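You operate a simulated robot arm through the tools that you are given. There is no shell and no other tool.

You are at the controls of a simulated robot arm. One attempt, no reset.

## Task
Put the band of the order card's size on the green pairs and stand them in the black tray.
Fine: clamp them before the band goes on, free the jig lever after; the other band stays put. Set down upright: green pairs. Where these are worked on the way, their far stop is far enough and under half their travel is too little: jig lever.
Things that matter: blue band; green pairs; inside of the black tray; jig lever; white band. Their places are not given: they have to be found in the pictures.

It is judged by the outcome, as a careful person would: the job done as asked, and still so three seconds after it is handed in. It fails if anything else is knocked over, pushed out of place, dropped, spilled or broken.

## Robot
A 6-joint arm with a four-finger gripper, fixed in place. Base frame: the origin is at the foot of the arm, x ahead of it, y to its left, z up; the work surface is at about z = 0.82. Units: m, rad, N and s.
With the tool pointing down near the work surface it reaches from about 0.56 to 0.88 m from the base axis. Its first joint turns from -2.897 to 2.897 rad. Payload 3.43 kg.
Tool frame: the origin (TCP) lies between the finger pads and is the grasp point; the fingertips stand 0.03 m ahead of it; z points along the fingers, y is the line along which they close. The gripper opens to 0.12 m. The gripper's body begins 0.085 m behind the TCP.
Orientation is that of the tool frame in the base frame, as a unit quaternion [w, x, y, z]. With the fingers straight down and closing along the base's y, the tool's x points along the base's -x, its y along +y and its z along -z.

## Interface
- The arm moves only by the tool nudge_tool. Its argument "deltas" is a list that holds one entry, the list of rows, each a list of 7 numbers: the shift along the base's x, y, z in m, then the turn, a rotation vector about the base's x, y, z in rad, then the closure, from 0 (fully open) to 1 (shut). In form: [[[dx, dy, dz, wx, wy, wz, fingers], ...]]. A call has 1 to 20 rows; each row shifts and turns the commanded pose from where the row before left it. Rows are played at 5 a second. More than 0.05 m and 0.15 rad between two rows, or a gripper value outside its range, and nothing of the call is played. Where a pose cannot be reached the arm comes as near as it can. A force on the tool above 50 N (or 10 N above the force at the start of the call, whichever is more), or a blocked arm, ends the call early, and 0.2 s more pass. Each finger halts on what it meets, pressing with about 28 N; the grip force reading is that of the motor and also rises with nothing between the fingers. The clock runs only during rows and for 0.2 s after the last one: add rows that do not move to give the fingers time. It gives the time, the measured TCP pose, the force on the tool (base axes), the opening and the grip force at its end, in the units of the frame above (readings bear some noise), with the torque about the TCP (base axes, N m) and any sound that the robot's microphone picked up.
- Cameras (640 x 400 px; columns grow to the right, rows downward): "scene" is fixed at [0.3994, 0.6488, 1.5974]; the picture's right is [-0.97, -0.24, 0.00], its down [-0.11, 0.46, -0.88] and it looks along [0.21, -0.86, -0.47] (base axes); focal length 342 px, centre (320, 200). "wrist" rides on the gripper at [0.071, -0.017, -0.121] in the tool frame; the picture's right is [0.23, 0.97, 0.00], its down [-0.81, 0.19, -0.55] and it looks along [-0.54, 0.13, 0.83] (tool axes); focal length 275 px, centre (320, 200).
- grab_frame(camera): a new picture of that camera. It takes no simulated time.
- move_column(by): slides the trunk up (or, below 0, down) by that many m; the arm rides with it, the base frame stays. It gives what a move gives, with no picture.
- point_at(camera, pixels): there is no depth. For up to 12 entries [column, row, z] of the newest picture of that camera ("zoom" is the newest enlarged one), the place [x, y] in the base frame at which the ray of that pixel passes the height z, good to about 0.003 m. It takes no simulated time.
- zoom(camera, box): a new picture of the part [left, top, right, bottom] of that camera's present view, enlarged. It takes no simulated time.
- hand_in(): hands the job in; it is judged then, once.

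Open the gripper and draw the arm clear of the work before you hand the job in, unless the task says otherwise.

The tools are called after "Request:" by a JSON object that holds its "method" and its "body". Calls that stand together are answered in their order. nudge_tool: Moves the arm, as the interface text tells. Its arguments: {"type":"object","properties":{"deltas":{"type":"array"}},"required":["deltas"]} The other tools are called the same way: move_column (by) slides the trunk up or down; grab_frame (camera) takes a picture; point_at (camera, pixels) gives the place at which the rays of pixels pass given heights; zoom (camera, box) takes an enlarged picture of a part of a camera's view; hand_in () hands the job in.

At the start:

```text
t: 0.0
tool_pos: [0.3902, -0.3822, 1.222]
tool_rot: [0.001, 0.0, 1.0, 0.0]
wrist_force: [-0.3, 0.4, 0.0]
wrist_torque: [-0.01, 0.01, 0.01]
opening: 0.12
gripper_force: 0.0
trunk travel left (down, up): [-0.225, 0.315]
```

scene: 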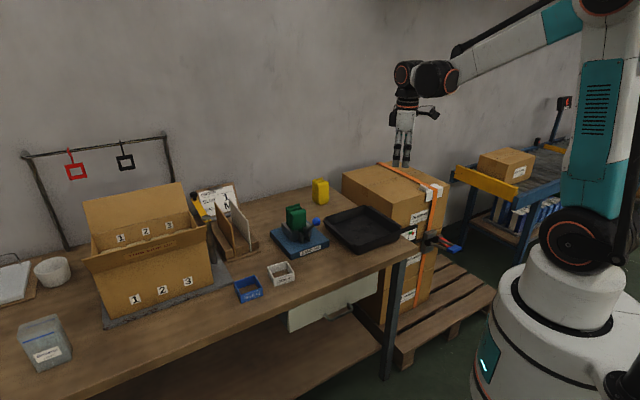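
wrist: 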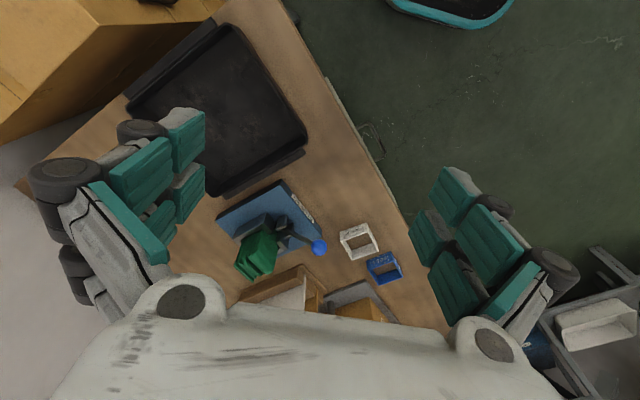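

The scene shows the jig with green blocks near (297,220), the tray near (362,228), bands at (248,289) and (281,273), and cards near (218,198). I zoom in on each of these.

Request:
{"method": "zoom", "body": {"camera": "scene", "box": [180, 170, 280, 260]}}

Request:
{"method": "zoom", "body": {"camera": "scene", "box": [220, 190, 340, 310]}}

Request:
{"method": "zoom", "body": {"camera": "wrist", "box": [200, 170, 420, 320]}}

```text
4.44 times, centred on (230, 215) of scene
```

zoom: 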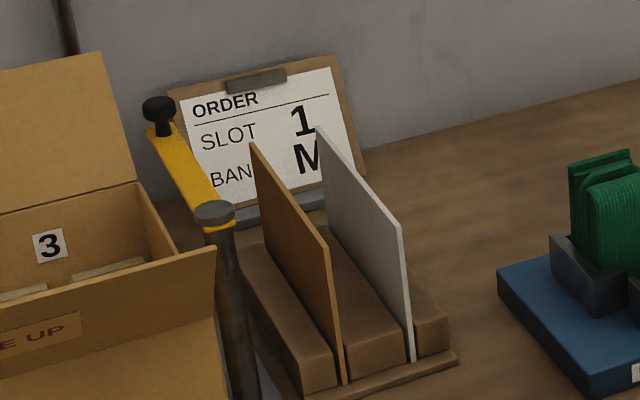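

```text
3.33 times, centred on (280, 250) of scene
```

zoom: 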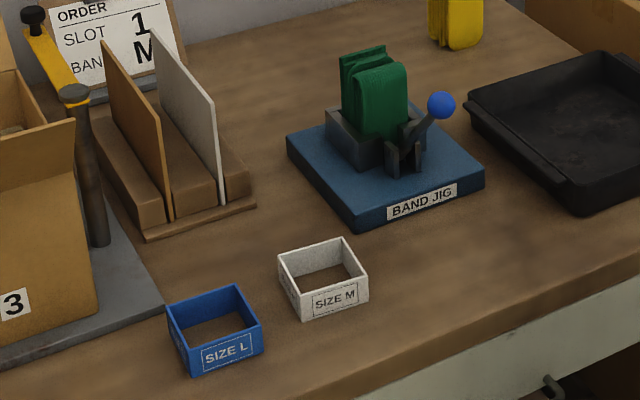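

```text
2.67 times, centred on (310, 245) of wrist
```

zoom: 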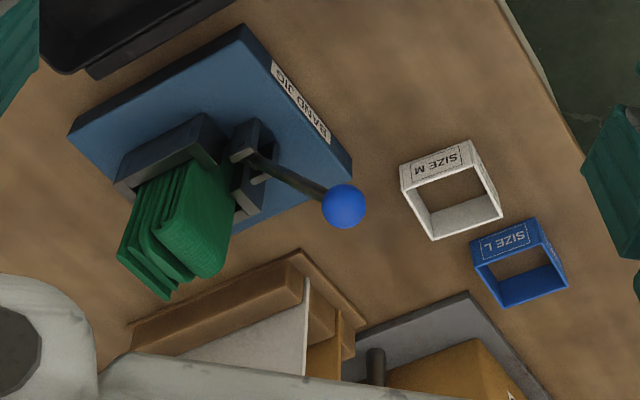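

The card reads SLOT 1, BAND M, and the white band is marked SIZE M. I now measure the places of the jig, lever ball, band and tray.

Request:
{"method": "point_at", "body": {"camera": "scene", "pixels": [[272, 229, 0.84], [288, 257, 0.84], [329, 239, 0.84], [312, 221, 0.84], [316, 221, 0.9], [248, 289, 0.82], [267, 267, 0.86], [290, 280, 0.82], [324, 222, 0.84], [355, 252, 0.84], [410, 226, 0.84], [365, 206, 0.84]]}}

Request:
{"method": "zoom", "body": {"camera": "scene", "box": [260, 195, 340, 265]}}

```text
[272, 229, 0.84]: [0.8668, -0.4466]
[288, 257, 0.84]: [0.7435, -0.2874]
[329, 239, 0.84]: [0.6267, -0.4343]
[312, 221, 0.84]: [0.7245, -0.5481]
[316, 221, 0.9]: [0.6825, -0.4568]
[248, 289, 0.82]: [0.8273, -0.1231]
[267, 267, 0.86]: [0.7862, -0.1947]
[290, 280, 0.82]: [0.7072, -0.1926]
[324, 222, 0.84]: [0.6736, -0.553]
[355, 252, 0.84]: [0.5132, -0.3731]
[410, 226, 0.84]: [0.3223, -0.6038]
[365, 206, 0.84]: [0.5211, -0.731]
```

```text
5.71 times, centred on (300, 230) of scene
```

zoom: 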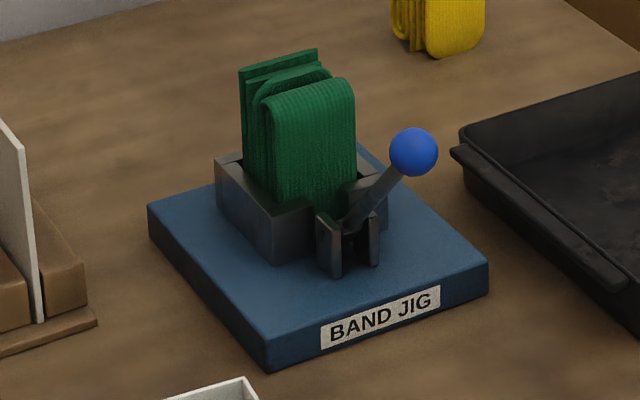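

The white band is near (0.75,-0.20), the jig around (0.74,-0.42) and the tray around (0.5,-0.56). I move the arm to view the jig from closer, staying high.

Request:
{"method": "nudge_tool", "body": {"deltas": [[[0.03, -0.013, -0.02, 0, 0, 0, 0], [0.03, -0.013, -0.02, 0, 0, 0, 0], [0.03, -0.013, -0.02, 0, 0, 0, 0], [0.03, -0.013, -0.02, 0, 0, 0, 0], [0.03, -0.013, -0.02, 0, 0, 0, 0], [0.03, -0.013, -0.02, 0, 0, 0, 0], [0, 0, 0, 0, 0, 0, 0], [0, 0, 0, 0, 0, 0, 0]]]}}

Request:
{"method": "grab_frame", "body": {"camera": "wrist"}}

Request:
{"method": "grab_frame", "body": {"camera": "scene"}}

```text
t: 1.8
tool_pos: [0.5662, -0.4611, 1.102]
tool_rot: [0.0, 0.0, 1.0, 0.0]
wrist_force: [0.3, 0.3, -0.4]
wrist_torque: [-0.04, -0.02, 0.0]
opening: 0.1199
gripper_force: 0.1
trunk travel left (down, up): [-0.225, 0.315]
```

```text
taken
```

wrist: 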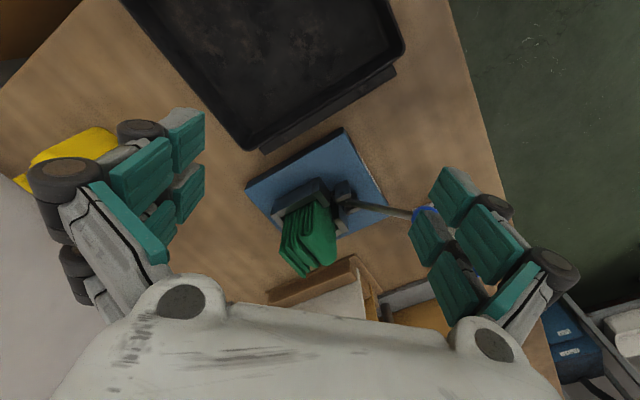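

```text
taken
```

scene: 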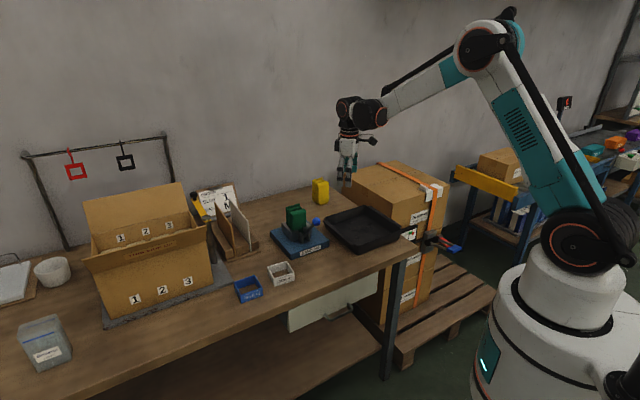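

The jig is at about (315,195) in the wrist view, the lever ball hides behind the right finger at (425,212). I zoom in on it.

Request:
{"method": "zoom", "body": {"camera": "wrist", "box": [230, 120, 446, 280]}}

Request:
{"method": "point_at", "body": {"camera": "wrist", "pixels": [[246, 186, 0.84], [344, 128, 0.84], [389, 207, 0.84], [272, 224, 0.84], [425, 208, 0.87], [425, 208, 0.9], [425, 208, 0.93], [343, 197, 0.86], [343, 197, 0.88], [245, 150, 0.86], [396, 67, 0.84], [470, 0, 0.82]]}}

```text
2.50 times, centred on (338, 200) of wrist
```

zoom: 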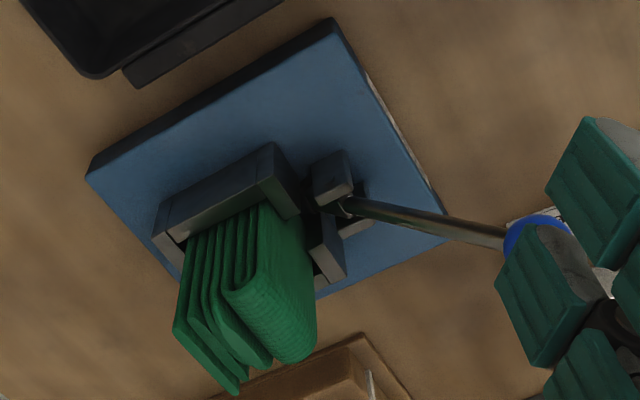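

```text
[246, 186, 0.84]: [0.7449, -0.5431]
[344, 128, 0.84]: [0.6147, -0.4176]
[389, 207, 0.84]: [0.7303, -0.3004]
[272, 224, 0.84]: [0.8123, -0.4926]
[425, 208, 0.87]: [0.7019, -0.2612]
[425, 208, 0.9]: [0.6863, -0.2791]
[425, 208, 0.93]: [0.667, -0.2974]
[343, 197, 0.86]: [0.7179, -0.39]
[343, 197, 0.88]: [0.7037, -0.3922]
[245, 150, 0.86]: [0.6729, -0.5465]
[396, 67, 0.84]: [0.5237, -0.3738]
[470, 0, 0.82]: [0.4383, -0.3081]
```

I take tighter zooms on the clevis and lever to see how it moves.

Request:
{"method": "zoom", "body": {"camera": "scene", "box": [278, 198, 334, 254]}}

Request:
{"method": "zoom", "body": {"camera": "wrist", "box": [290, 170, 450, 270]}}

```text
7.14 times, centred on (306, 226) of scene
```

zoom: 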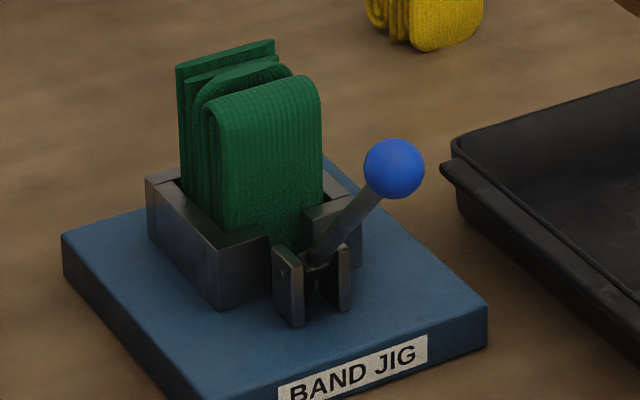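

```text
4.00 times, centred on (370, 220) of wrist
```

zoom: 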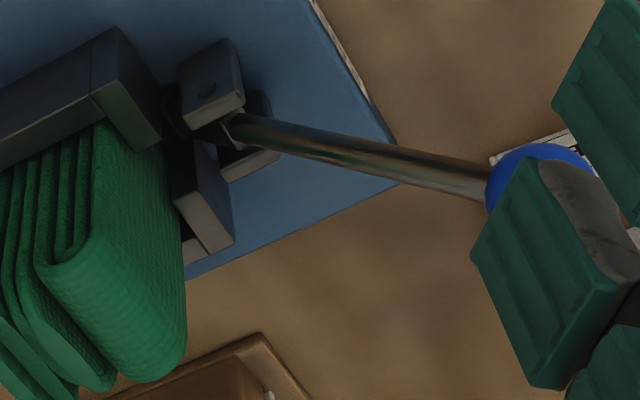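

I measure plate corners and features more exactly in the present pictures.

Request:
{"method": "point_at", "body": {"camera": "scene", "pixels": [[269.9, 230.9, 0.84], [291.3, 254.5, 0.84], [329.4, 241.1, 0.84], [307.4, 219.3, 0.84], [316.3, 221.6, 0.96], [316.3, 221.6, 0.97], [316.3, 221.6, 0.95], [305, 236, 0.87], [291, 203.5, 0.95], [299, 207, 0.95]]}}

Request:
{"method": "point_at", "body": {"camera": "wrist", "pixels": [[340, 128, 0.84], [389, 216, 0.84], [245, 192, 0.84], [427, 213, 0.95], [427, 213, 0.96], [427, 213, 0.97]]}}

```text
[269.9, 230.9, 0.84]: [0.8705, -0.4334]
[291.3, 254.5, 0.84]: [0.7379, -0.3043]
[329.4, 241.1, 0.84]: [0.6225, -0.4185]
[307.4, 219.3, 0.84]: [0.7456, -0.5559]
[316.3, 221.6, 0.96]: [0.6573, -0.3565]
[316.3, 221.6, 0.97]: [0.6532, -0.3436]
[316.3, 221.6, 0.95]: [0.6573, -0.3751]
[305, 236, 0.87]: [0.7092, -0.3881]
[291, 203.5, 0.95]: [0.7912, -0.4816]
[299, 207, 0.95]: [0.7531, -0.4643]
```

```text
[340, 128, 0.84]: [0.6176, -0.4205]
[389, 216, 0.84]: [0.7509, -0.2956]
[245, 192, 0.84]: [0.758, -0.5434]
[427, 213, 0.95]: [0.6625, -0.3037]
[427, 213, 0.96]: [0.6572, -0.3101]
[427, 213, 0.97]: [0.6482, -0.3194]
```

The plate is yawed 45°, corners A(0.87,-0.43), B(0.745,-0.30), C(0.62,-0.42), D(0.75,-0.55), top at z 0.84; the ball is about (0.65,-0.335,0.975). I yaw the tool to line up with the jig and view the lever from the label side.

Request:
{"method": "nudge_tool", "body": {"deltas": [[[0.006, 0.023, 0, 0, 0, -0.1309, 0], [0.006, 0.023, 0, 0, 0, -0.1309, 0], [0.006, 0.023, 0, 0, 0, -0.1309, 0], [0.006, 0.023, 0, 0, 0, -0.1309, 0], [0.006, 0.023, 0, 0, 0, -0.1309, 0], [0.006, 0.023, 0, 0, 0, -0.1309, 0], [0, 0, 0, 0, 0, 0, 0], [0, 0, 0, 0, 0, 0, 0]]]}}

Request:
{"method": "grab_frame", "body": {"camera": "wrist"}}

Request:
{"method": "zoom", "body": {"camera": "wrist", "box": [240, 120, 430, 280]}}

```text
t: 3.6
tool_pos: [0.6042, -0.3243, 1.1014]
tool_rot: [0.0, 0.384, 0.923, 0.0]
wrist_force: [-0.1, -0.1, 0.1]
wrist_torque: [0.02, -0.01, 0.01]
opening: 0.1197
gripper_force: 0.1
trunk travel left (down, up): [-0.225, 0.315]
```

```text
taken
```

wrist: 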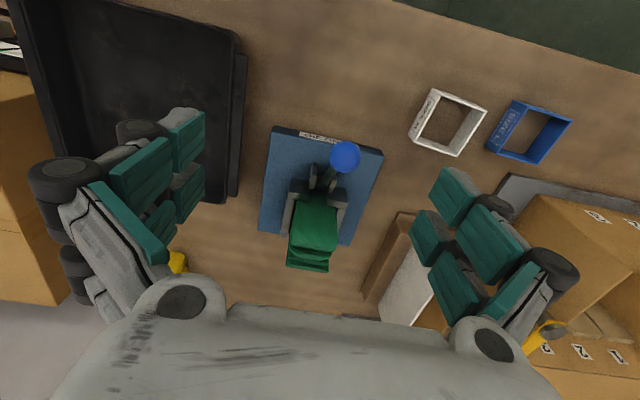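

```text
2.50 times, centred on (335, 200) of wrist
```

zoom: 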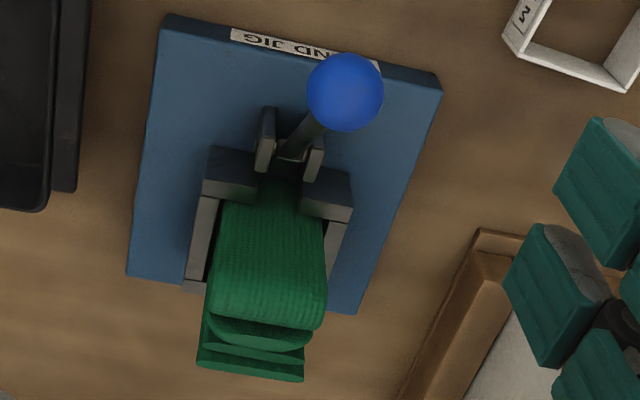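

The jig is well seen now, ball at wrist (346,157), white band at about (448,122). I measure these against the scene rays.

Request:
{"method": "point_at", "body": {"camera": "wrist", "pixels": [[345, 157, 0.95], [345, 157, 0.96], [345, 157, 0.97], [345, 157, 0.98], [323, 181, 0.87], [304, 207, 0.95], [338, 253, 0.95], [296, 268, 0.95], [331, 271, 0.95], [437, 90, 0.86], [487, 107, 0.86], [456, 156, 0.82]]}}

Request:
{"method": "zoom", "body": {"camera": "wrist", "box": [390, 60, 590, 190]}}

Request:
{"method": "zoom", "body": {"camera": "scene", "box": [225, 250, 305, 310]}}

```text
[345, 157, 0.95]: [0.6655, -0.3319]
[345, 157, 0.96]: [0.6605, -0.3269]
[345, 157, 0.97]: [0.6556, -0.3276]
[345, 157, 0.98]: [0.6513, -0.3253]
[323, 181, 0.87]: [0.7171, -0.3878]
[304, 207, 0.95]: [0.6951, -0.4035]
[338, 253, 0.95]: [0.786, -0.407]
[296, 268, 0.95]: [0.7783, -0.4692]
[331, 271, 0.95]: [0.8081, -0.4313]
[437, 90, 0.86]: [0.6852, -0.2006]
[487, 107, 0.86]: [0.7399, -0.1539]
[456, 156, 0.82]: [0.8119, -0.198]
```

```text
3.08 times, centred on (490, 125) of wrist
```

zoom: 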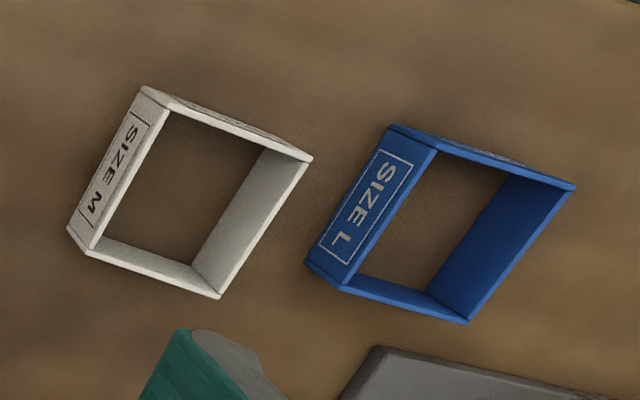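

```text
6.67 times, centred on (265, 280) of scene
```

zoom: 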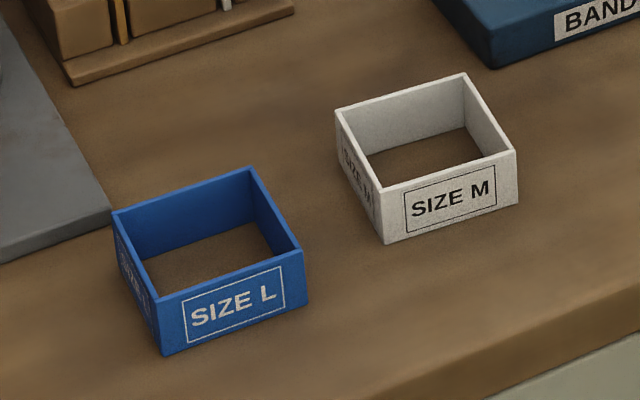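

I measure the white band's rim corners from both cameras, assuming its top is at z 0.85.

Request:
{"method": "point_at", "body": {"camera": "wrist", "pixels": [[441.3, 93.4, 0.85], [487.4, 111.3, 0.85], [457.2, 156.4, 0.85], [416.3, 140.5, 0.85], [408, 134, 0.82], [432.5, 88.2, 0.82]]}}

Request:
{"method": "point_at", "body": {"camera": "scene", "pixels": [[267.5, 266.8, 0.85], [286.7, 261.1, 0.85], [294.5, 272.8, 0.85], [274.4, 278.4, 0.85], [274.9, 286.3, 0.82], [294.8, 280.6, 0.82]]}}

```text
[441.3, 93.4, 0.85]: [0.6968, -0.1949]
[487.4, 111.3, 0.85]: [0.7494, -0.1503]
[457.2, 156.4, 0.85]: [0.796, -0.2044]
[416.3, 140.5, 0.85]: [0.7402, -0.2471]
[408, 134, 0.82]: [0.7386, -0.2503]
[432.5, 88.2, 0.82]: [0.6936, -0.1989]
```

```text
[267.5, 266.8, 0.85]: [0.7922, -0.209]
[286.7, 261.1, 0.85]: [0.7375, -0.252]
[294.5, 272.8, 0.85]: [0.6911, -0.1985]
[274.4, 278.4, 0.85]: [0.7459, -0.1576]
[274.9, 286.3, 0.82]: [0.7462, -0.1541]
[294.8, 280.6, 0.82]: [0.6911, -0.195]
```

The white band is a square of about 0.069 m at (0.744,-0.202), yawed about 40°, with its rim at z≈0.85. The lever is hinged about the label-edge direction near (0.712,-0.388,0.87); I move above the ball at (0.652,-0.328,0.978) and descend with open fingers.

Request:
{"method": "nudge_tool", "body": {"deltas": [[[0.016, -0.001, 0, 0, 0, 0, 0], [0.016, -0.001, 0, 0, 0, 0, 0], [0.016, -0.002, -0.02, 0, 0, 0, 0], [0, 0, -0.025, 0, 0, 0, 0], [0, 0, -0.025, 0, 0, 0, 0], [0, 0, 0, 0, 0, 0, 0]]]}}

Request:
{"method": "grab_frame", "body": {"camera": "wrist"}}

Request:
{"method": "zoom", "body": {"camera": "scene", "box": [250, 160, 370, 260]}}

```text
t: 5.0
tool_pos: [0.6537, -0.3277, 1.0307]
tool_rot: [0.0, 0.384, 0.923, 0.001]
wrist_force: [0.1, 0.5, -0.4]
wrist_torque: [0.0, 0.05, 0.01]
opening: 0.1202
gripper_force: 0.0
trunk travel left (down, up): [-0.225, 0.315]
```

```text
taken
```

wrist: 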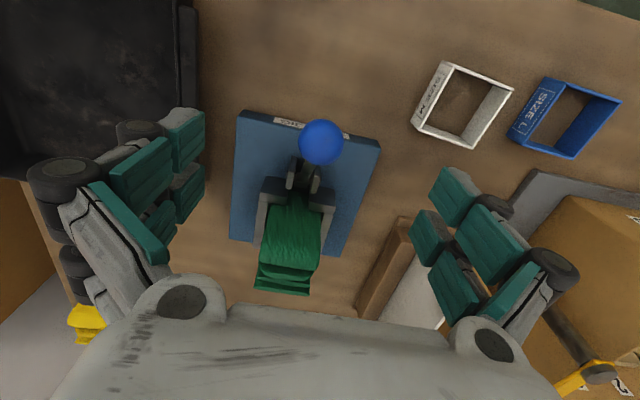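

```text
4.00 times, centred on (310, 210) of scene
```

zoom: 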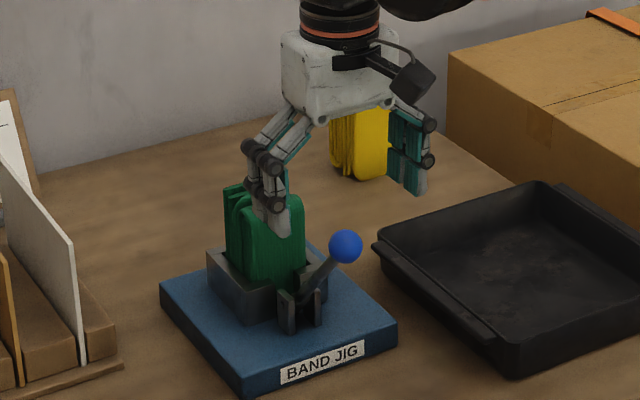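

The ball sits at wrist (321,142), near straight below the TCP and centred between the fingers. I descend to it and close gently, then read the forces.

Request:
{"method": "nudge_tool", "body": {"deltas": [[[0, 0, -0.02, 0, 0, 0, 0], [0, 0, -0.02, 0, 0, 0, 0], [-0.002, 0.002, -0.012, 0, 0, 0, 0], [0, 0, 0, 0, 0, 0, 0]]]}}

Request:
{"method": "grab_frame", "body": {"camera": "wrist"}}

Request:
{"method": "zoom", "body": {"camera": "scene", "box": [270, 180, 350, 250]}}

```text
t: 6.0
tool_pos: [0.6509, -0.3263, 0.9788]
tool_rot: [0.0, 0.383, 0.924, -0.001]
wrist_force: [0.0, 0.2, -0.1]
wrist_torque: [0.0, -0.03, -0.03]
opening: 0.1201
gripper_force: 0.2
trunk travel left (down, up): [-0.225, 0.315]
```

```text
taken
```

wrist: 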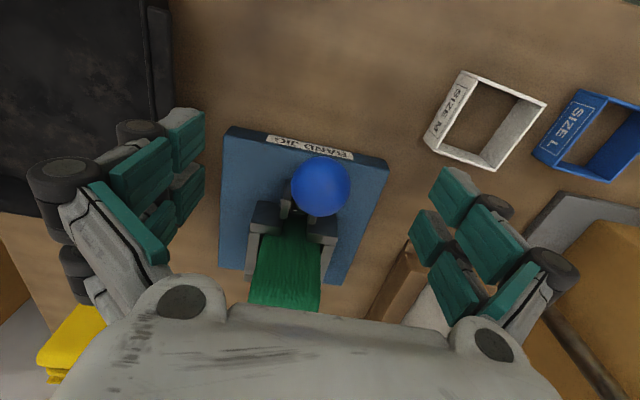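

```text
5.71 times, centred on (310, 215) of scene
```

zoom: 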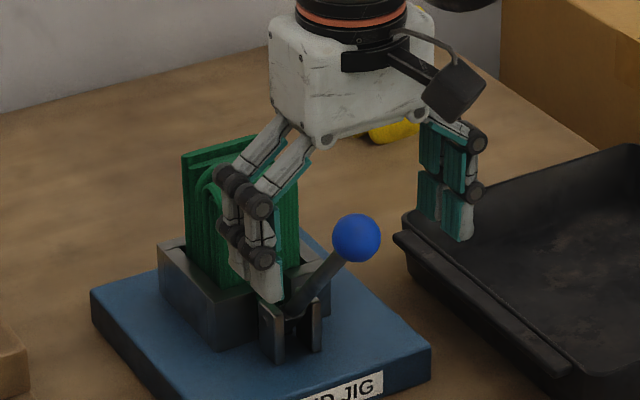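

The ball is at wrist (321,187), exactly at the TCP. I close on it.

Request:
{"method": "nudge_tool", "body": {"deltas": [[[0, 0, 0, 0, 0, 0, 0.5], [0, 0, 0, 0, 0, 0, 0.8], [0, 0, 0, 0, 0, 0, 0.8], [0, 0, 0, 0, 0, 0, 0.8]]]}}

```text
t: 7.0
tool_pos: [0.6513, -0.3266, 0.9808]
tool_rot: [0.0, 0.382, 0.924, 0.001]
wrist_force: [-2.8, 0.1, -4.7]
wrist_torque: [-0.23, -0.28, 0.04]
opening: 0.0276
gripper_force: 45.0
trunk travel left (down, up): [-0.225, 0.315]
```

The ball is held (opening 0.028). I test the outward-and-down direction with a tiny step, watching the force.

Request:
{"method": "nudge_tool", "body": {"deltas": [[[-0.0022, 0.0022, -0.0025, 0, 0, 0, 0.8], [-0.0022, 0.0022, -0.0025, 0, 0, 0, 0.8], [0, 0, 0, 0, 0, 0, 0.8]]]}}

```text
t: 7.8
tool_pos: [0.649, -0.3235, 0.9739]
tool_rot: [0.0, 0.383, 0.924, 0.0]
wrist_force: [10.4, -18.9, -5.8]
wrist_torque: [-0.64, -0.64, -0.04]
opening: 0.0279
gripper_force: 44.8
trunk travel left (down, up): [-0.225, 0.315]
```

A resisting force of about 22 N pointing inward appeared, so outward may be the end stop. I step back and try the inward (upright) direction.

Request:
{"method": "nudge_tool", "body": {"deltas": [[[0.0022, -0.0022, 0.0025, 0, 0, 0, 0.8], [0.0022, -0.0022, 0.0025, 0, 0, 0, 0.8], [0.0022, -0.0022, 0.0024, 0, 0, 0, 0.8], [0.0022, -0.0022, 0.0024, 0, 0, 0, 0.8], [0, 0, 0, 0, 0, 0, 0.8]]]}}

```text
t: 8.5
tool_pos: [0.6509, -0.3246, 0.9762]
tool_rot: [-0.004, 0.383, 0.924, -0.001]
wrist_force: [-3.9, -3.6, -27.0]
wrist_torque: [-0.51, -0.24, 0.09]
opening: 0.028
gripper_force: 45.4
trunk travel left (down, up): [-0.225, 0.315]
stopped in row 3: the force on the tool passed its limit at 56 N (the readings are from after the stop); the commanded pose is now the measured one
```

Forces resist both ways with a pull toward the pivot, which suggests my arc is off while rigidly gripped. I open the fingers to relax and look whether the lever moved.

Request:
{"method": "nudge_tool", "body": {"deltas": [[[0, 0, 0, 0, 0, 0, 0.5], [0, 0, 0, 0, 0, 0, 0.0], [0, 0, 0, 0, 0, 0, 0.0]]]}}

Request:
{"method": "grab_frame", "body": {"camera": "wrist"}}

Request:
{"method": "zoom", "body": {"camera": "scene", "box": [270, 180, 350, 250]}}

Request:
{"method": "zoom", "body": {"camera": "wrist", "box": [210, 110, 410, 310]}}

```text
t: 9.3
tool_pos: [0.6499, -0.3235, 0.978]
tool_rot: [-0.003, 0.382, 0.924, 0.0]
wrist_force: [0.4, 0.5, 0.1]
wrist_torque: [0.0, -0.02, 0.03]
opening: 0.12
gripper_force: 0.0
trunk travel left (down, up): [-0.225, 0.315]
```

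```text
taken
```

wrist: 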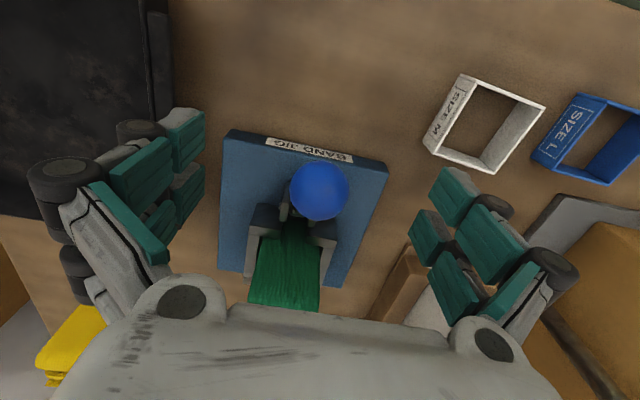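

```text
5.71 times, centred on (310, 215) of scene
```

zoom: 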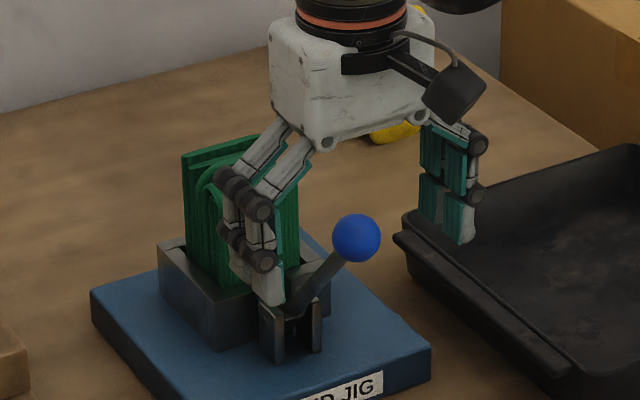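

```text
2.00 times, centred on (310, 210) of wrist
```

zoom: 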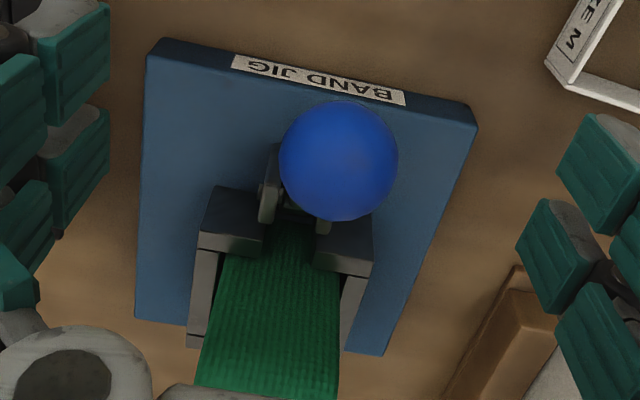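

The lever and jig look unmoved; the inward push met a hard stop (56 N within 2 mm past the start) while the outward move yielded several mm at about 20 N. So outward-and-down is the travel: I re-grip and follow that arc in small steps.

Request:
{"method": "nudge_tool", "body": {"deltas": [[[0, 0, 0, 0, 0, 0, 0.5], [0, 0, 0, 0, 0, 0, 0.78], [0, 0, 0, 0, 0, 0, 0.78], [-0.0037, 0.0037, -0.0045, 0, 0, 0, 0.78], [-0.0037, 0.0037, -0.0046, 0, 0, 0, 0.78], [-0.003, 0.003, -0.0044, 0, 0, 0, 0.78], [-0.003, 0.003, -0.0045, 0, 0, 0, 0.78]]]}}

Request:
{"method": "zoom", "body": {"camera": "scene", "box": [270, 180, 350, 250]}}

```text
t: 10.9
tool_pos: [0.6361, -0.3097, 0.9606]
tool_rot: [-0.003, 0.383, 0.924, 0.0]
wrist_force: [-2.9, -3.6, 2.8]
wrist_torque: [0.08, -0.03, -0.1]
opening: 0.0291
gripper_force: 2.1
trunk travel left (down, up): [-0.225, 0.315]
```

```text
5.71 times, centred on (310, 215) of scene
```

zoom: 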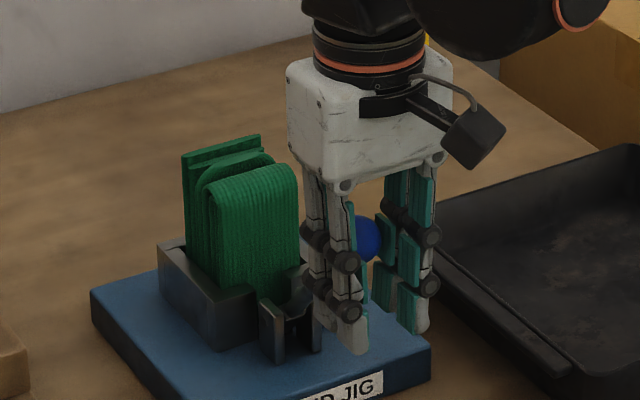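

The grip force is only 2 N and the ball may have slipped; I check the wrist view.

Request:
{"method": "zoom", "body": {"camera": "wrist", "box": [220, 100, 420, 300]}}

Request:
{"method": "zoom", "body": {"camera": "scene", "box": [294, 200, 340, 246]}}

```text
2.00 times, centred on (320, 200) of wrist
```

zoom: 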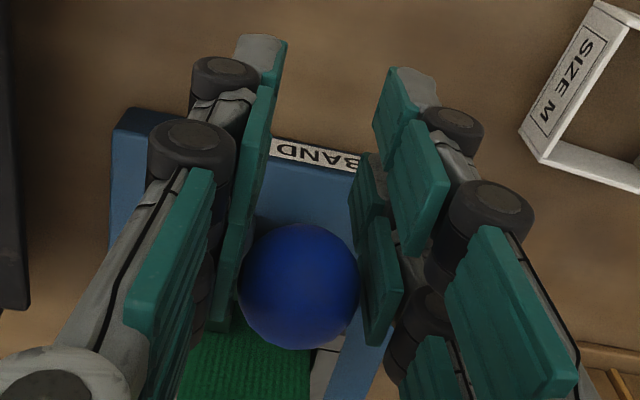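

```text
8.70 times, centred on (317, 223) of scene
```

zoom: 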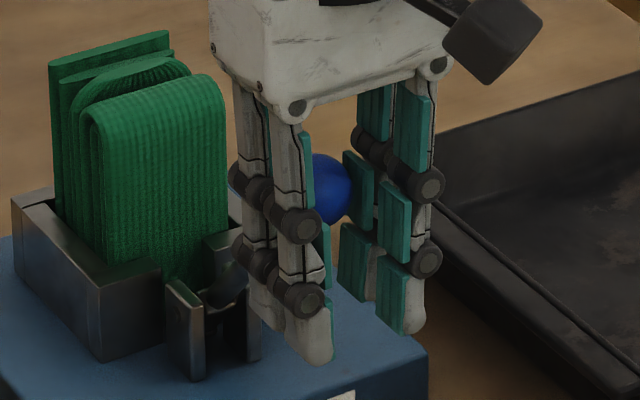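

The ball slipped out and stayed put, so the light grip told nothing about outward travel. I'll now test the inward direction cleanly: open, move outside the ball, close the fingers and push gently inward against the ball.

Request:
{"method": "nudge_tool", "body": {"deltas": [[[0, 0, 0, 0, 0, 0, 0.4], [-0.0106, 0.0106, 0, 0, 0, 0, 0.4], [-0.0106, 0.0106, 0.02, 0, 0, 0, 0.7], [0, 0, 0.022, 0, 0, 0, 1], [0, 0, 0, 0, 0, 0, 1], [0, 0, 0, 0, 0, 0, 1]]]}}

Request:
{"method": "zoom", "body": {"camera": "wrist", "box": [220, 100, 420, 300]}}

Request:
{"method": "zoom", "body": {"camera": "scene", "box": [290, 180, 360, 250]}}

```text
t: 12.3
tool_pos: [0.6173, -0.2893, 1.0028]
tool_rot: [-0.003, 0.383, 0.924, 0.001]
wrist_force: [-0.7, 0.7, 0.6]
wrist_torque: [0.01, -0.01, 0.02]
opening: 0.0
gripper_force: 28.3
trunk travel left (down, up): [-0.225, 0.315]
```

```text
2.00 times, centred on (320, 200) of wrist
```

zoom: 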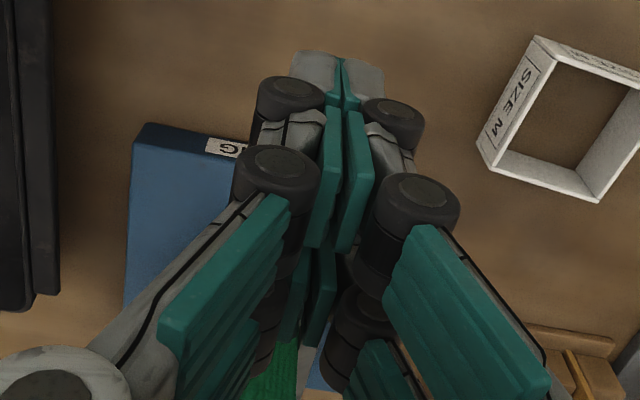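

```text
5.71 times, centred on (325, 215) of scene
```

zoom: 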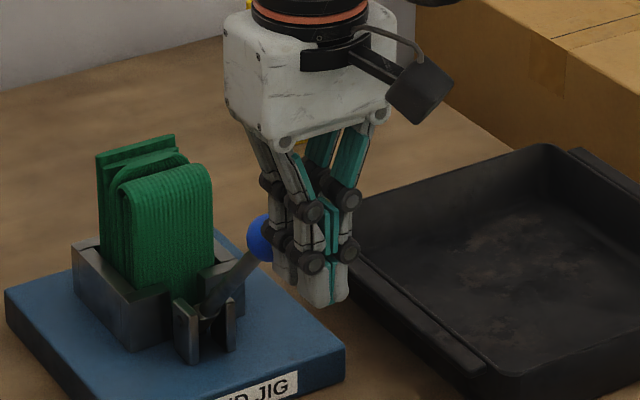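

The closed fingers are outside the ball with about a 25 mm gap. I push inward, slowly once near contact.

Request:
{"method": "nudge_tool", "body": {"deltas": [[[0.0078, -0.0078, 0, 0, 0, 0, 1], [0.0071, -0.0071, 0, 0, 0, 0, 1], [0.0021, -0.0021, 0, 0, 0, 0, 1], [0.0021, -0.0021, 0, 0, 0, 0, 1], [0.0021, -0.0021, 0, 0, 0, 0, 1], [0.0021, -0.0021, 0, 0, 0, 0, 1]]]}}

Request:
{"method": "zoom", "body": {"camera": "scene", "box": [280, 180, 350, 250]}}

```text
t: 12.9
tool_pos: [0.6236, -0.2951, 1.0039]
tool_rot: [-0.009, 0.382, 0.924, 0.003]
wrist_force: [-19.2, 16.6, 3.2]
wrist_torque: [0.35, 0.32, -0.06]
opening: 0.0059
gripper_force: 33.6
trunk travel left (down, up): [-0.225, 0.315]
stopped in row 3: the force on the tool passed its limit at 60 N (the readings are from after the stop); the commanded pose is now the measured one
```

```text
5.71 times, centred on (315, 215) of scene
```

zoom: 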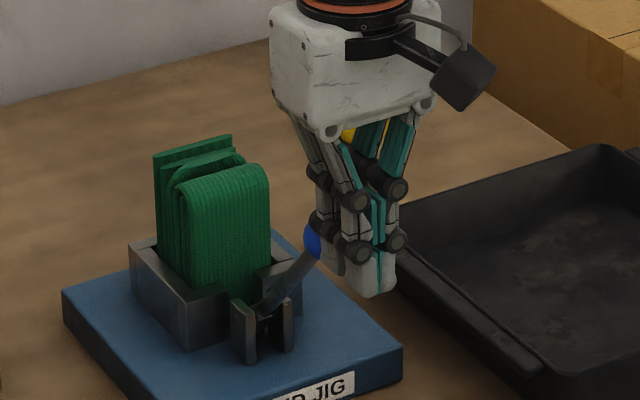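

Inward is rigidly blocked (60 N at once), so the lever sits at its inward stop and must go outward/down against friction. I back off, lift, and come over the ball to press it down from above.

Request:
{"method": "nudge_tool", "body": {"deltas": [[[-0.007, 0.007, 0, 0, 0, 0, 1], [0, 0, 0.03, 0, 0, 0, 1], [0, 0, 0.025, 0, 0, 0, 1], [0.019, -0.02, 0, 0, 0, 0, 1], [0.019, -0.02, 0, 0, 0, 0, 1], [0, 0, 0, 0, 0, 0, 1], [0, 0, 0, 0, 0, 0, 1]]]}}

Request:
{"method": "zoom", "body": {"camera": "scene", "box": [280, 180, 350, 250]}}

Request:
{"method": "grab_frame", "body": {"camera": "wrist"}}

```text
t: 14.5
tool_pos: [0.6583, -0.332, 1.0568]
tool_rot: [-0.01, 0.382, 0.924, 0.001]
wrist_force: [-0.1, 0.5, 0.1]
wrist_torque: [0.01, -0.01, -0.03]
opening: 0.0002
gripper_force: 33.7
trunk travel left (down, up): [-0.225, 0.315]
```

```text
5.71 times, centred on (315, 215) of scene
```

zoom: 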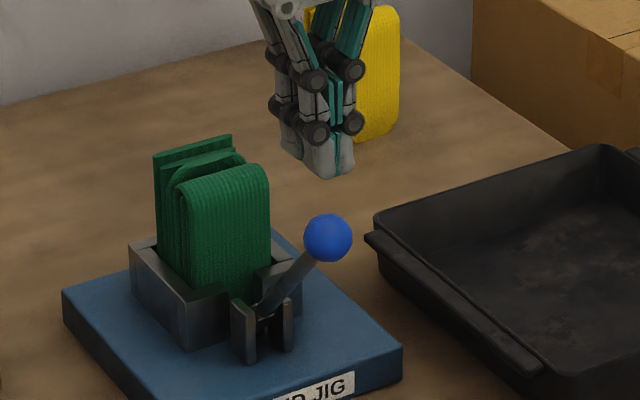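

```text
taken
```

wrist: 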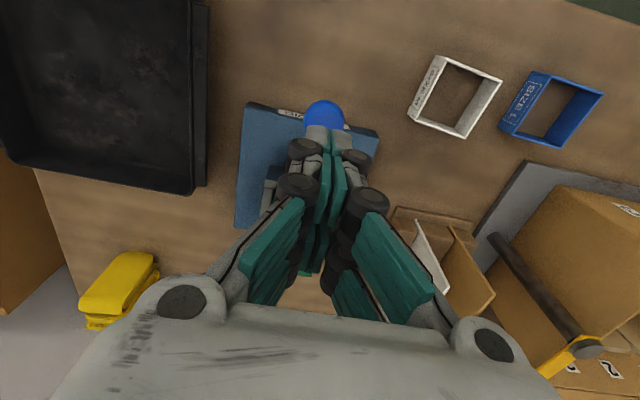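

The ball is unmoved. I descend onto its inner top with slow steps.

Request:
{"method": "nudge_tool", "body": {"deltas": [[[0, 0, -0.012, 0, 0, 0, 1], [0, 0, -0.012, 0, 0, 0, 1], [0, 0, -0.004, 0, 0, 0, 1], [0, 0, -0.004, 0, 0, 0, 1], [0, 0, -0.003, 0, 0, 0, 1], [0, 0, -0.003, 0, 0, 0, 1]]]}}

Request:
{"method": "zoom", "body": {"camera": "scene", "box": [280, 180, 350, 250]}}

```text
t: 15.9
tool_pos: [0.6558, -0.3315, 1.019]
tool_rot: [-0.008, 0.383, 0.924, 0.002]
wrist_force: [-1.9, 3.1, 10.5]
wrist_torque: [0.23, 0.19, -0.04]
opening: 0.0
gripper_force: 33.1
trunk travel left (down, up): [-0.225, 0.315]
```

```text
5.71 times, centred on (315, 215) of scene
```

zoom: 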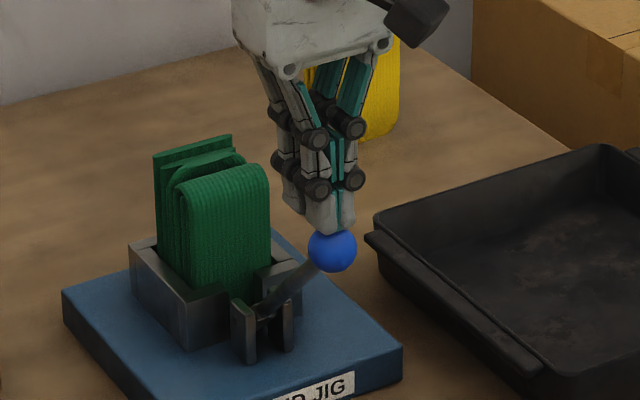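

Pressing down works: the ball moved down-outward under about 10 N. I keep following its arc.

Request:
{"method": "nudge_tool", "body": {"deltas": [[[-0.0046, 0.0046, -0.0065, 0, 0, 0, 1], [-0.0046, 0.0046, -0.0066, 0, 0, 0, 1], [-0.0027, 0.0027, -0.0048, 0, 0, 0, 1], [-0.0027, 0.0027, -0.0049, 0, 0, 0, 1], [-0.0024, 0.0024, -0.0051, 0, 0, 0, 1], [-0.0024, 0.0024, -0.0052, 0, 0, 0, 1], [-0.0021, 0.0021, -0.0054, 0, 0, 0, 1], [-0.0021, 0.0021, -0.0055, 0, 0, 0, 1]]]}}

Request:
{"method": "zoom", "body": {"camera": "scene", "box": [280, 190, 350, 260]}}

```text
t: 17.7
tool_pos: [0.6345, -0.3086, 0.9742]
tool_rot: [-0.009, 0.383, 0.924, 0.002]
wrist_force: [0.1, -0.7, 0.6]
wrist_torque: [0.01, 0.02, -0.02]
opening: 0.0002
gripper_force: 33.0
trunk travel left (down, up): [-0.225, 0.315]
```

```text
5.71 times, centred on (315, 225) of scene
```

zoom: 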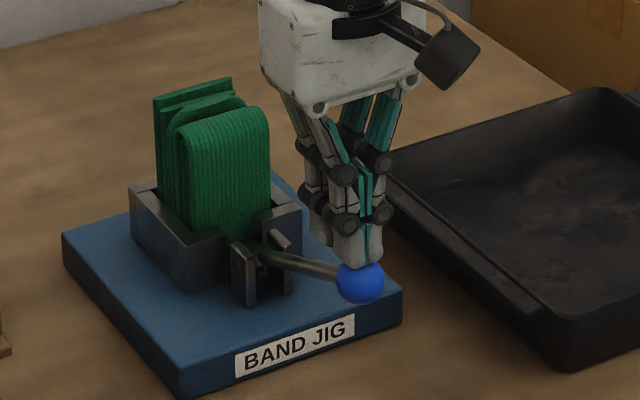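

The lever is now near 20° above horizontal with no force on it. I shift outward over the ball and press on down until the stop is felt.

Request:
{"method": "nudge_tool", "body": {"deltas": [[[-0.0085, 0.0085, 0, 0, 0, 0, 1], [-0.003, 0.003, -0.006, 0, 0, 0, 1], [-0.0025, 0.0025, -0.007, 0, 0, 0, 1], [-0.002, 0.002, -0.007, 0, 0, 0, 1], [-0.002, 0.002, -0.007, 0, 0, 0, 1], [-0.0014, 0.0014, -0.006, 0, 0, 0, 1], [0, 0, 0, 0, 0, 0, 1]]]}}

Request:
{"method": "zoom", "body": {"camera": "scene", "box": [280, 190, 350, 260]}}

```text
t: 19.3
tool_pos: [0.616, -0.2883, 0.9426]
tool_rot: [-0.009, 0.382, 0.924, 0.002]
wrist_force: [-0.1, -0.4, -0.4]
wrist_torque: [-0.03, 0.02, -0.01]
opening: 0.0
gripper_force: 33.0
trunk travel left (down, up): [-0.225, 0.315]
```

```text
5.71 times, centred on (315, 225) of scene
```

zoom: 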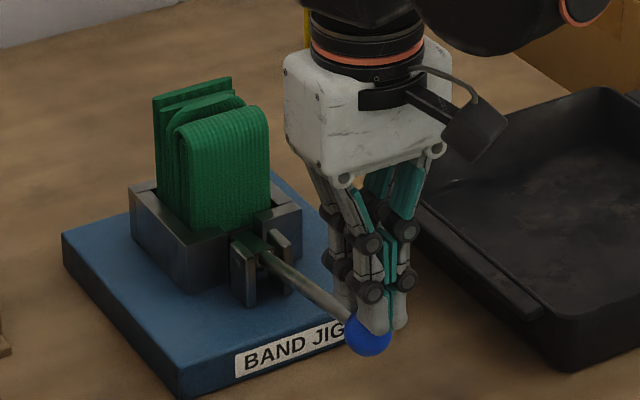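

The ball is at about 10° and still free. I keep pressing downward until a stop is felt.

Request:
{"method": "nudge_tool", "body": {"deltas": [[[-0.001, 0.001, -0.006, 0, 0, 0, 1], [-0.001, 0.001, -0.006, 0, 0, 0, 1], [0, 0, -0.006, 0, 0, 0, 1], [0, 0, -0.005, 0, 0, 0, 1], [0, 0, -0.005, 0, 0, 0, 1], [0, 0, -0.004, 0, 0, 0, 1], [0, 0, 0, 0, 0, 0, 1]]]}}

Request:
{"method": "zoom", "body": {"camera": "scene", "box": [280, 190, 350, 260]}}

```text
t: 20.5
tool_pos: [0.6119, -0.2865, 0.9203]
tool_rot: [-0.006, 0.383, 0.924, 0.002]
wrist_force: [0.5, -1.2, 34.9]
wrist_torque: [-0.14, -0.13, -0.03]
opening: 0.0061
gripper_force: 33.2
trunk travel left (down, up): [-0.225, 0.315]
stopped in row 6: the force on the tool passed its limit at 60 N (the readings are from after the stop); the commanded pose is now the measured one
```

```text
5.71 times, centred on (315, 225) of scene
```

zoom: 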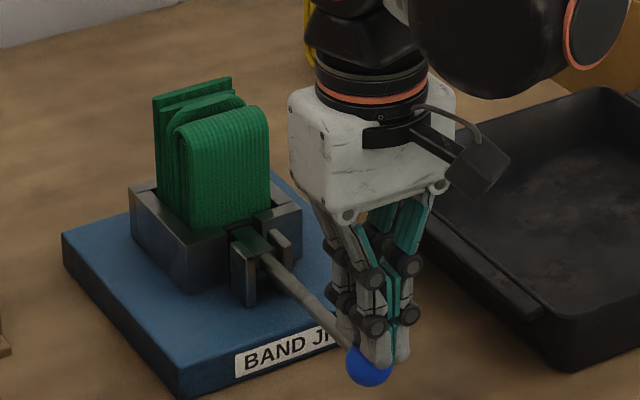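

The stop is reached (60 N, tip at z≈0.89, lever about horizontal). I lift off and check that the lever stays down and the stack is clamped.

Request:
{"method": "nudge_tool", "body": {"deltas": [[[0, 0, 0.02, 0, 0, 0, 1], [0, 0, 0.04, 0, 0, 0, 1], [0, 0, 0.04, 0, 0, 0, 0.5], [0, 0, 0.04, 0, 0, 0, 0], [0, 0, 0.04, 0, 0, 0, 0], [0, 0, 0, 0, 0, 0, 0], [0, 0, 0, 0, 0, 0, 0]]]}}

Request:
{"method": "grab_frame", "body": {"camera": "wrist"}}

Request:
{"method": "zoom", "body": {"camera": "scene", "box": [270, 190, 340, 260]}}

Request:
{"method": "zoom", "body": {"camera": "wrist", "box": [230, 100, 430, 280]}}

```text
t: 22.1
tool_pos: [0.616, -0.2861, 1.0967]
tool_rot: [-0.007, 0.383, 0.924, 0.001]
wrist_force: [-0.1, -0.7, 0.5]
wrist_torque: [0.0, 0.04, 0.0]
opening: 0.1198
gripper_force: 0.1
trunk travel left (down, up): [-0.225, 0.315]
```

```text
taken
```

wrist: 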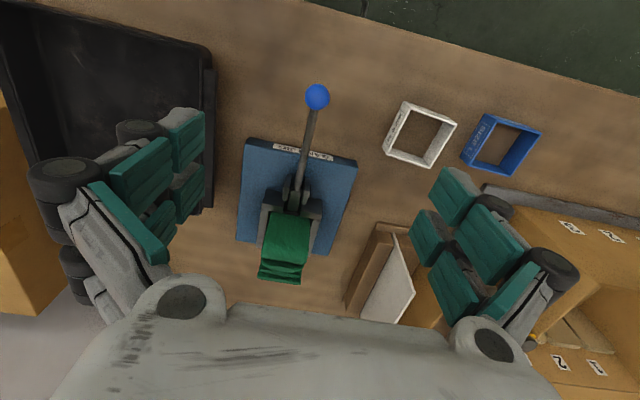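

```text
5.71 times, centred on (305, 225) of scene
```

zoom: 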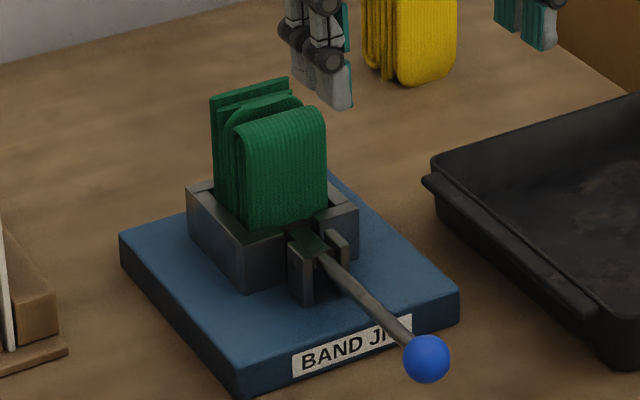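

```text
2.22 times, centred on (330, 190) of wrist
```

zoom: 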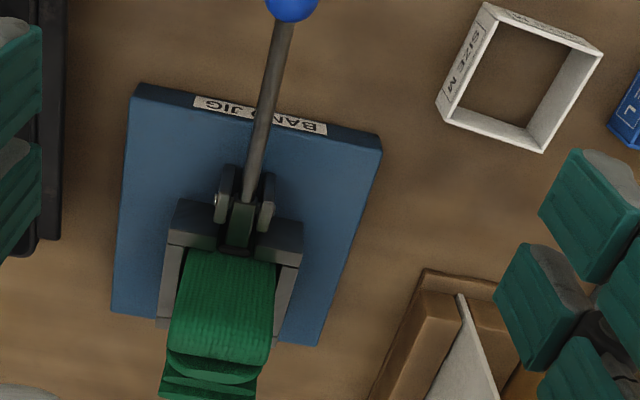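

The lever stays down and the pad presses the stack. I move over the stack to measure it well, also undoing the small tilt picked up.

Request:
{"method": "nudge_tool", "body": {"deltas": [[[0.02, -0.029, 0, -0.0035, -0.006, 0, 0], [0.02, -0.029, 0, -0.0035, -0.006, 0, 0], [0.02, -0.029, 0, 0, 0, 0, 0], [0.018, -0.028, 0, 0, 0, 0, 0], [0, 0, 0, 0, 0, 0, 0], [0, 0, 0, 0, 0, 0, 0]]]}}

Request:
{"method": "grab_frame", "body": {"camera": "wrist"}}

Request:
{"method": "zoom", "body": {"camera": "wrist", "box": [230, 100, 430, 280]}}

```text
t: 23.5
tool_pos: [0.6923, -0.4029, 1.098]
tool_rot: [0.0, 0.383, 0.924, 0.001]
wrist_force: [-0.7, 0.1, -0.7]
wrist_torque: [0.01, -0.01, -0.02]
opening: 0.1199
gripper_force: 0.0
trunk travel left (down, up): [-0.225, 0.315]
```

```text
taken
```

wrist: 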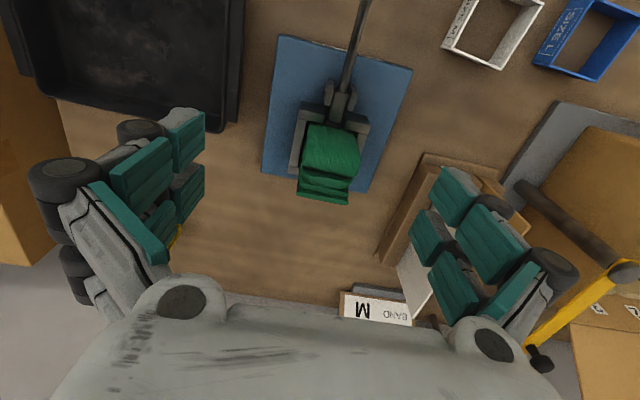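

```text
2.22 times, centred on (330, 190) of wrist
```

zoom: 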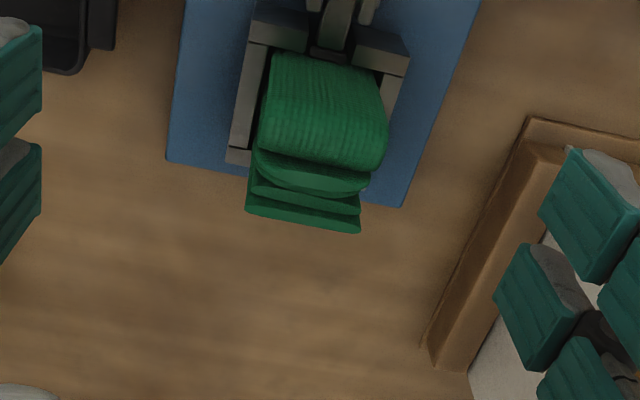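

I zoom tightly on the stack and pocket for the measurements.

Request:
{"method": "zoom", "body": {"camera": "wrist", "box": [280, 80, 390, 210]}}

Request:
{"method": "zoom", "body": {"camera": "scene", "box": [275, 195, 325, 245]}}

```text
3.08 times, centred on (335, 145) of wrist
```

zoom: 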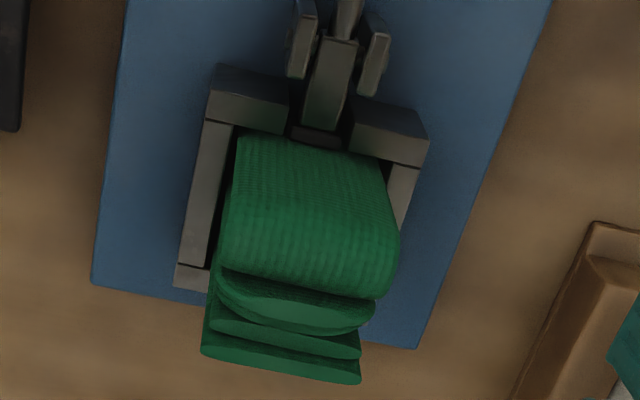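

```text
8.00 times, centred on (300, 220) of scene
```

zoom: 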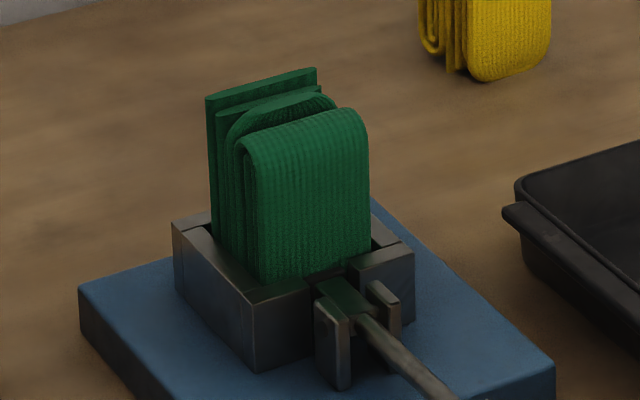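

I triangulate the back layer's top corners and the pocket corners with both cameras.

Request:
{"method": "point_at", "body": {"camera": "scene", "pixels": [[285.75, 207.1, 0.94], [285.75, 207.1, 0.96], [299.6, 203.5, 0.94], [299.6, 203.5, 0.96], [291.6, 232.1, 0.87], [291.6, 232.1, 0.88], [311.6, 225.9, 0.87], [311.6, 225.9, 0.88], [281.6, 223.1, 0.87], [281.6, 223.1, 0.88]]}}

Request:
{"method": "point_at", "body": {"camera": "wrist", "pixels": [[347.9, 203.4, 0.94], [347.9, 203.4, 0.96], [296.3, 193.6, 0.94], [296.3, 193.6, 0.96], [370.6, 123.9, 0.87], [370.6, 123.9, 0.88], [299.2, 107.6, 0.87], [299.2, 107.6, 0.88], [308, 123, 0.87], [355, 133, 0.87]]}}

```text
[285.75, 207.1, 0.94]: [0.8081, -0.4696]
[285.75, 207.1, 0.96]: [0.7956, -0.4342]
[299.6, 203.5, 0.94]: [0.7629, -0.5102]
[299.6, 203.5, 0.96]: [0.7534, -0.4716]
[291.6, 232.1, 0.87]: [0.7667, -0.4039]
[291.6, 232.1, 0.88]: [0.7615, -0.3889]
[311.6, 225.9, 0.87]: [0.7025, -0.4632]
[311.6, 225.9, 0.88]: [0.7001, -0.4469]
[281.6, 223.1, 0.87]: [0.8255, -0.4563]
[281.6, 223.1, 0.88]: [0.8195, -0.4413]
```

```text
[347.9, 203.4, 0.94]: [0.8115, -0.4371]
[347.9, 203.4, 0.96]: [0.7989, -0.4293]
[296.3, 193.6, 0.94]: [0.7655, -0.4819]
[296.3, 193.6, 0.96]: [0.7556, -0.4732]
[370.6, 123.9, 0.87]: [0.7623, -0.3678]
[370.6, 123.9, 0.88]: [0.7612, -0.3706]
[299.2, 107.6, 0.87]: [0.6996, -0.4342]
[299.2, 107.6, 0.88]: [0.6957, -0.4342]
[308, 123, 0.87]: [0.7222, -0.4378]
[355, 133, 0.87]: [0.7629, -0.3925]
```

The stack top is at z≈0.96, width ≈0.059 along the jig axis (centre e1≈0.229), pocket top z≈0.888. I refine the jig's yaw from the plate corners in this closer view.

Request:
{"method": "zoom", "body": {"camera": "wrist", "box": [240, 20, 440, 210]}}

```text
2.11 times, centred on (340, 115) of wrist
```

zoom: 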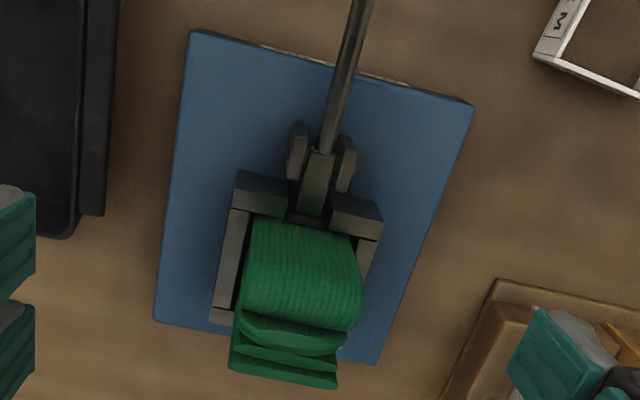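

I take the plate corners and some stack/pocket points in this zoomed picture.

Request:
{"method": "point_at", "body": {"camera": "zoom", "pixels": [[192, 31, 0.84], [473, 104, 0.84], [155, 319, 0.84], [376, 363, 0.84], [236, 190, 0.888], [382, 222, 0.888], [229, 368, 0.96], [337, 388, 0.96], [253, 220, 0.888], [352, 240, 0.888]]}}

```text
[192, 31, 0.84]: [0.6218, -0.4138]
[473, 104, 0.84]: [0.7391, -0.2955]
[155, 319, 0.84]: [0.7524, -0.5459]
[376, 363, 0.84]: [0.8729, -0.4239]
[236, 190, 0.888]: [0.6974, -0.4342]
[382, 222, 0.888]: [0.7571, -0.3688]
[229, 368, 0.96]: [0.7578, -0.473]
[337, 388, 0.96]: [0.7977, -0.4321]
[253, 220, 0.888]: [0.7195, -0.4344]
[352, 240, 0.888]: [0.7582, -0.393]
```

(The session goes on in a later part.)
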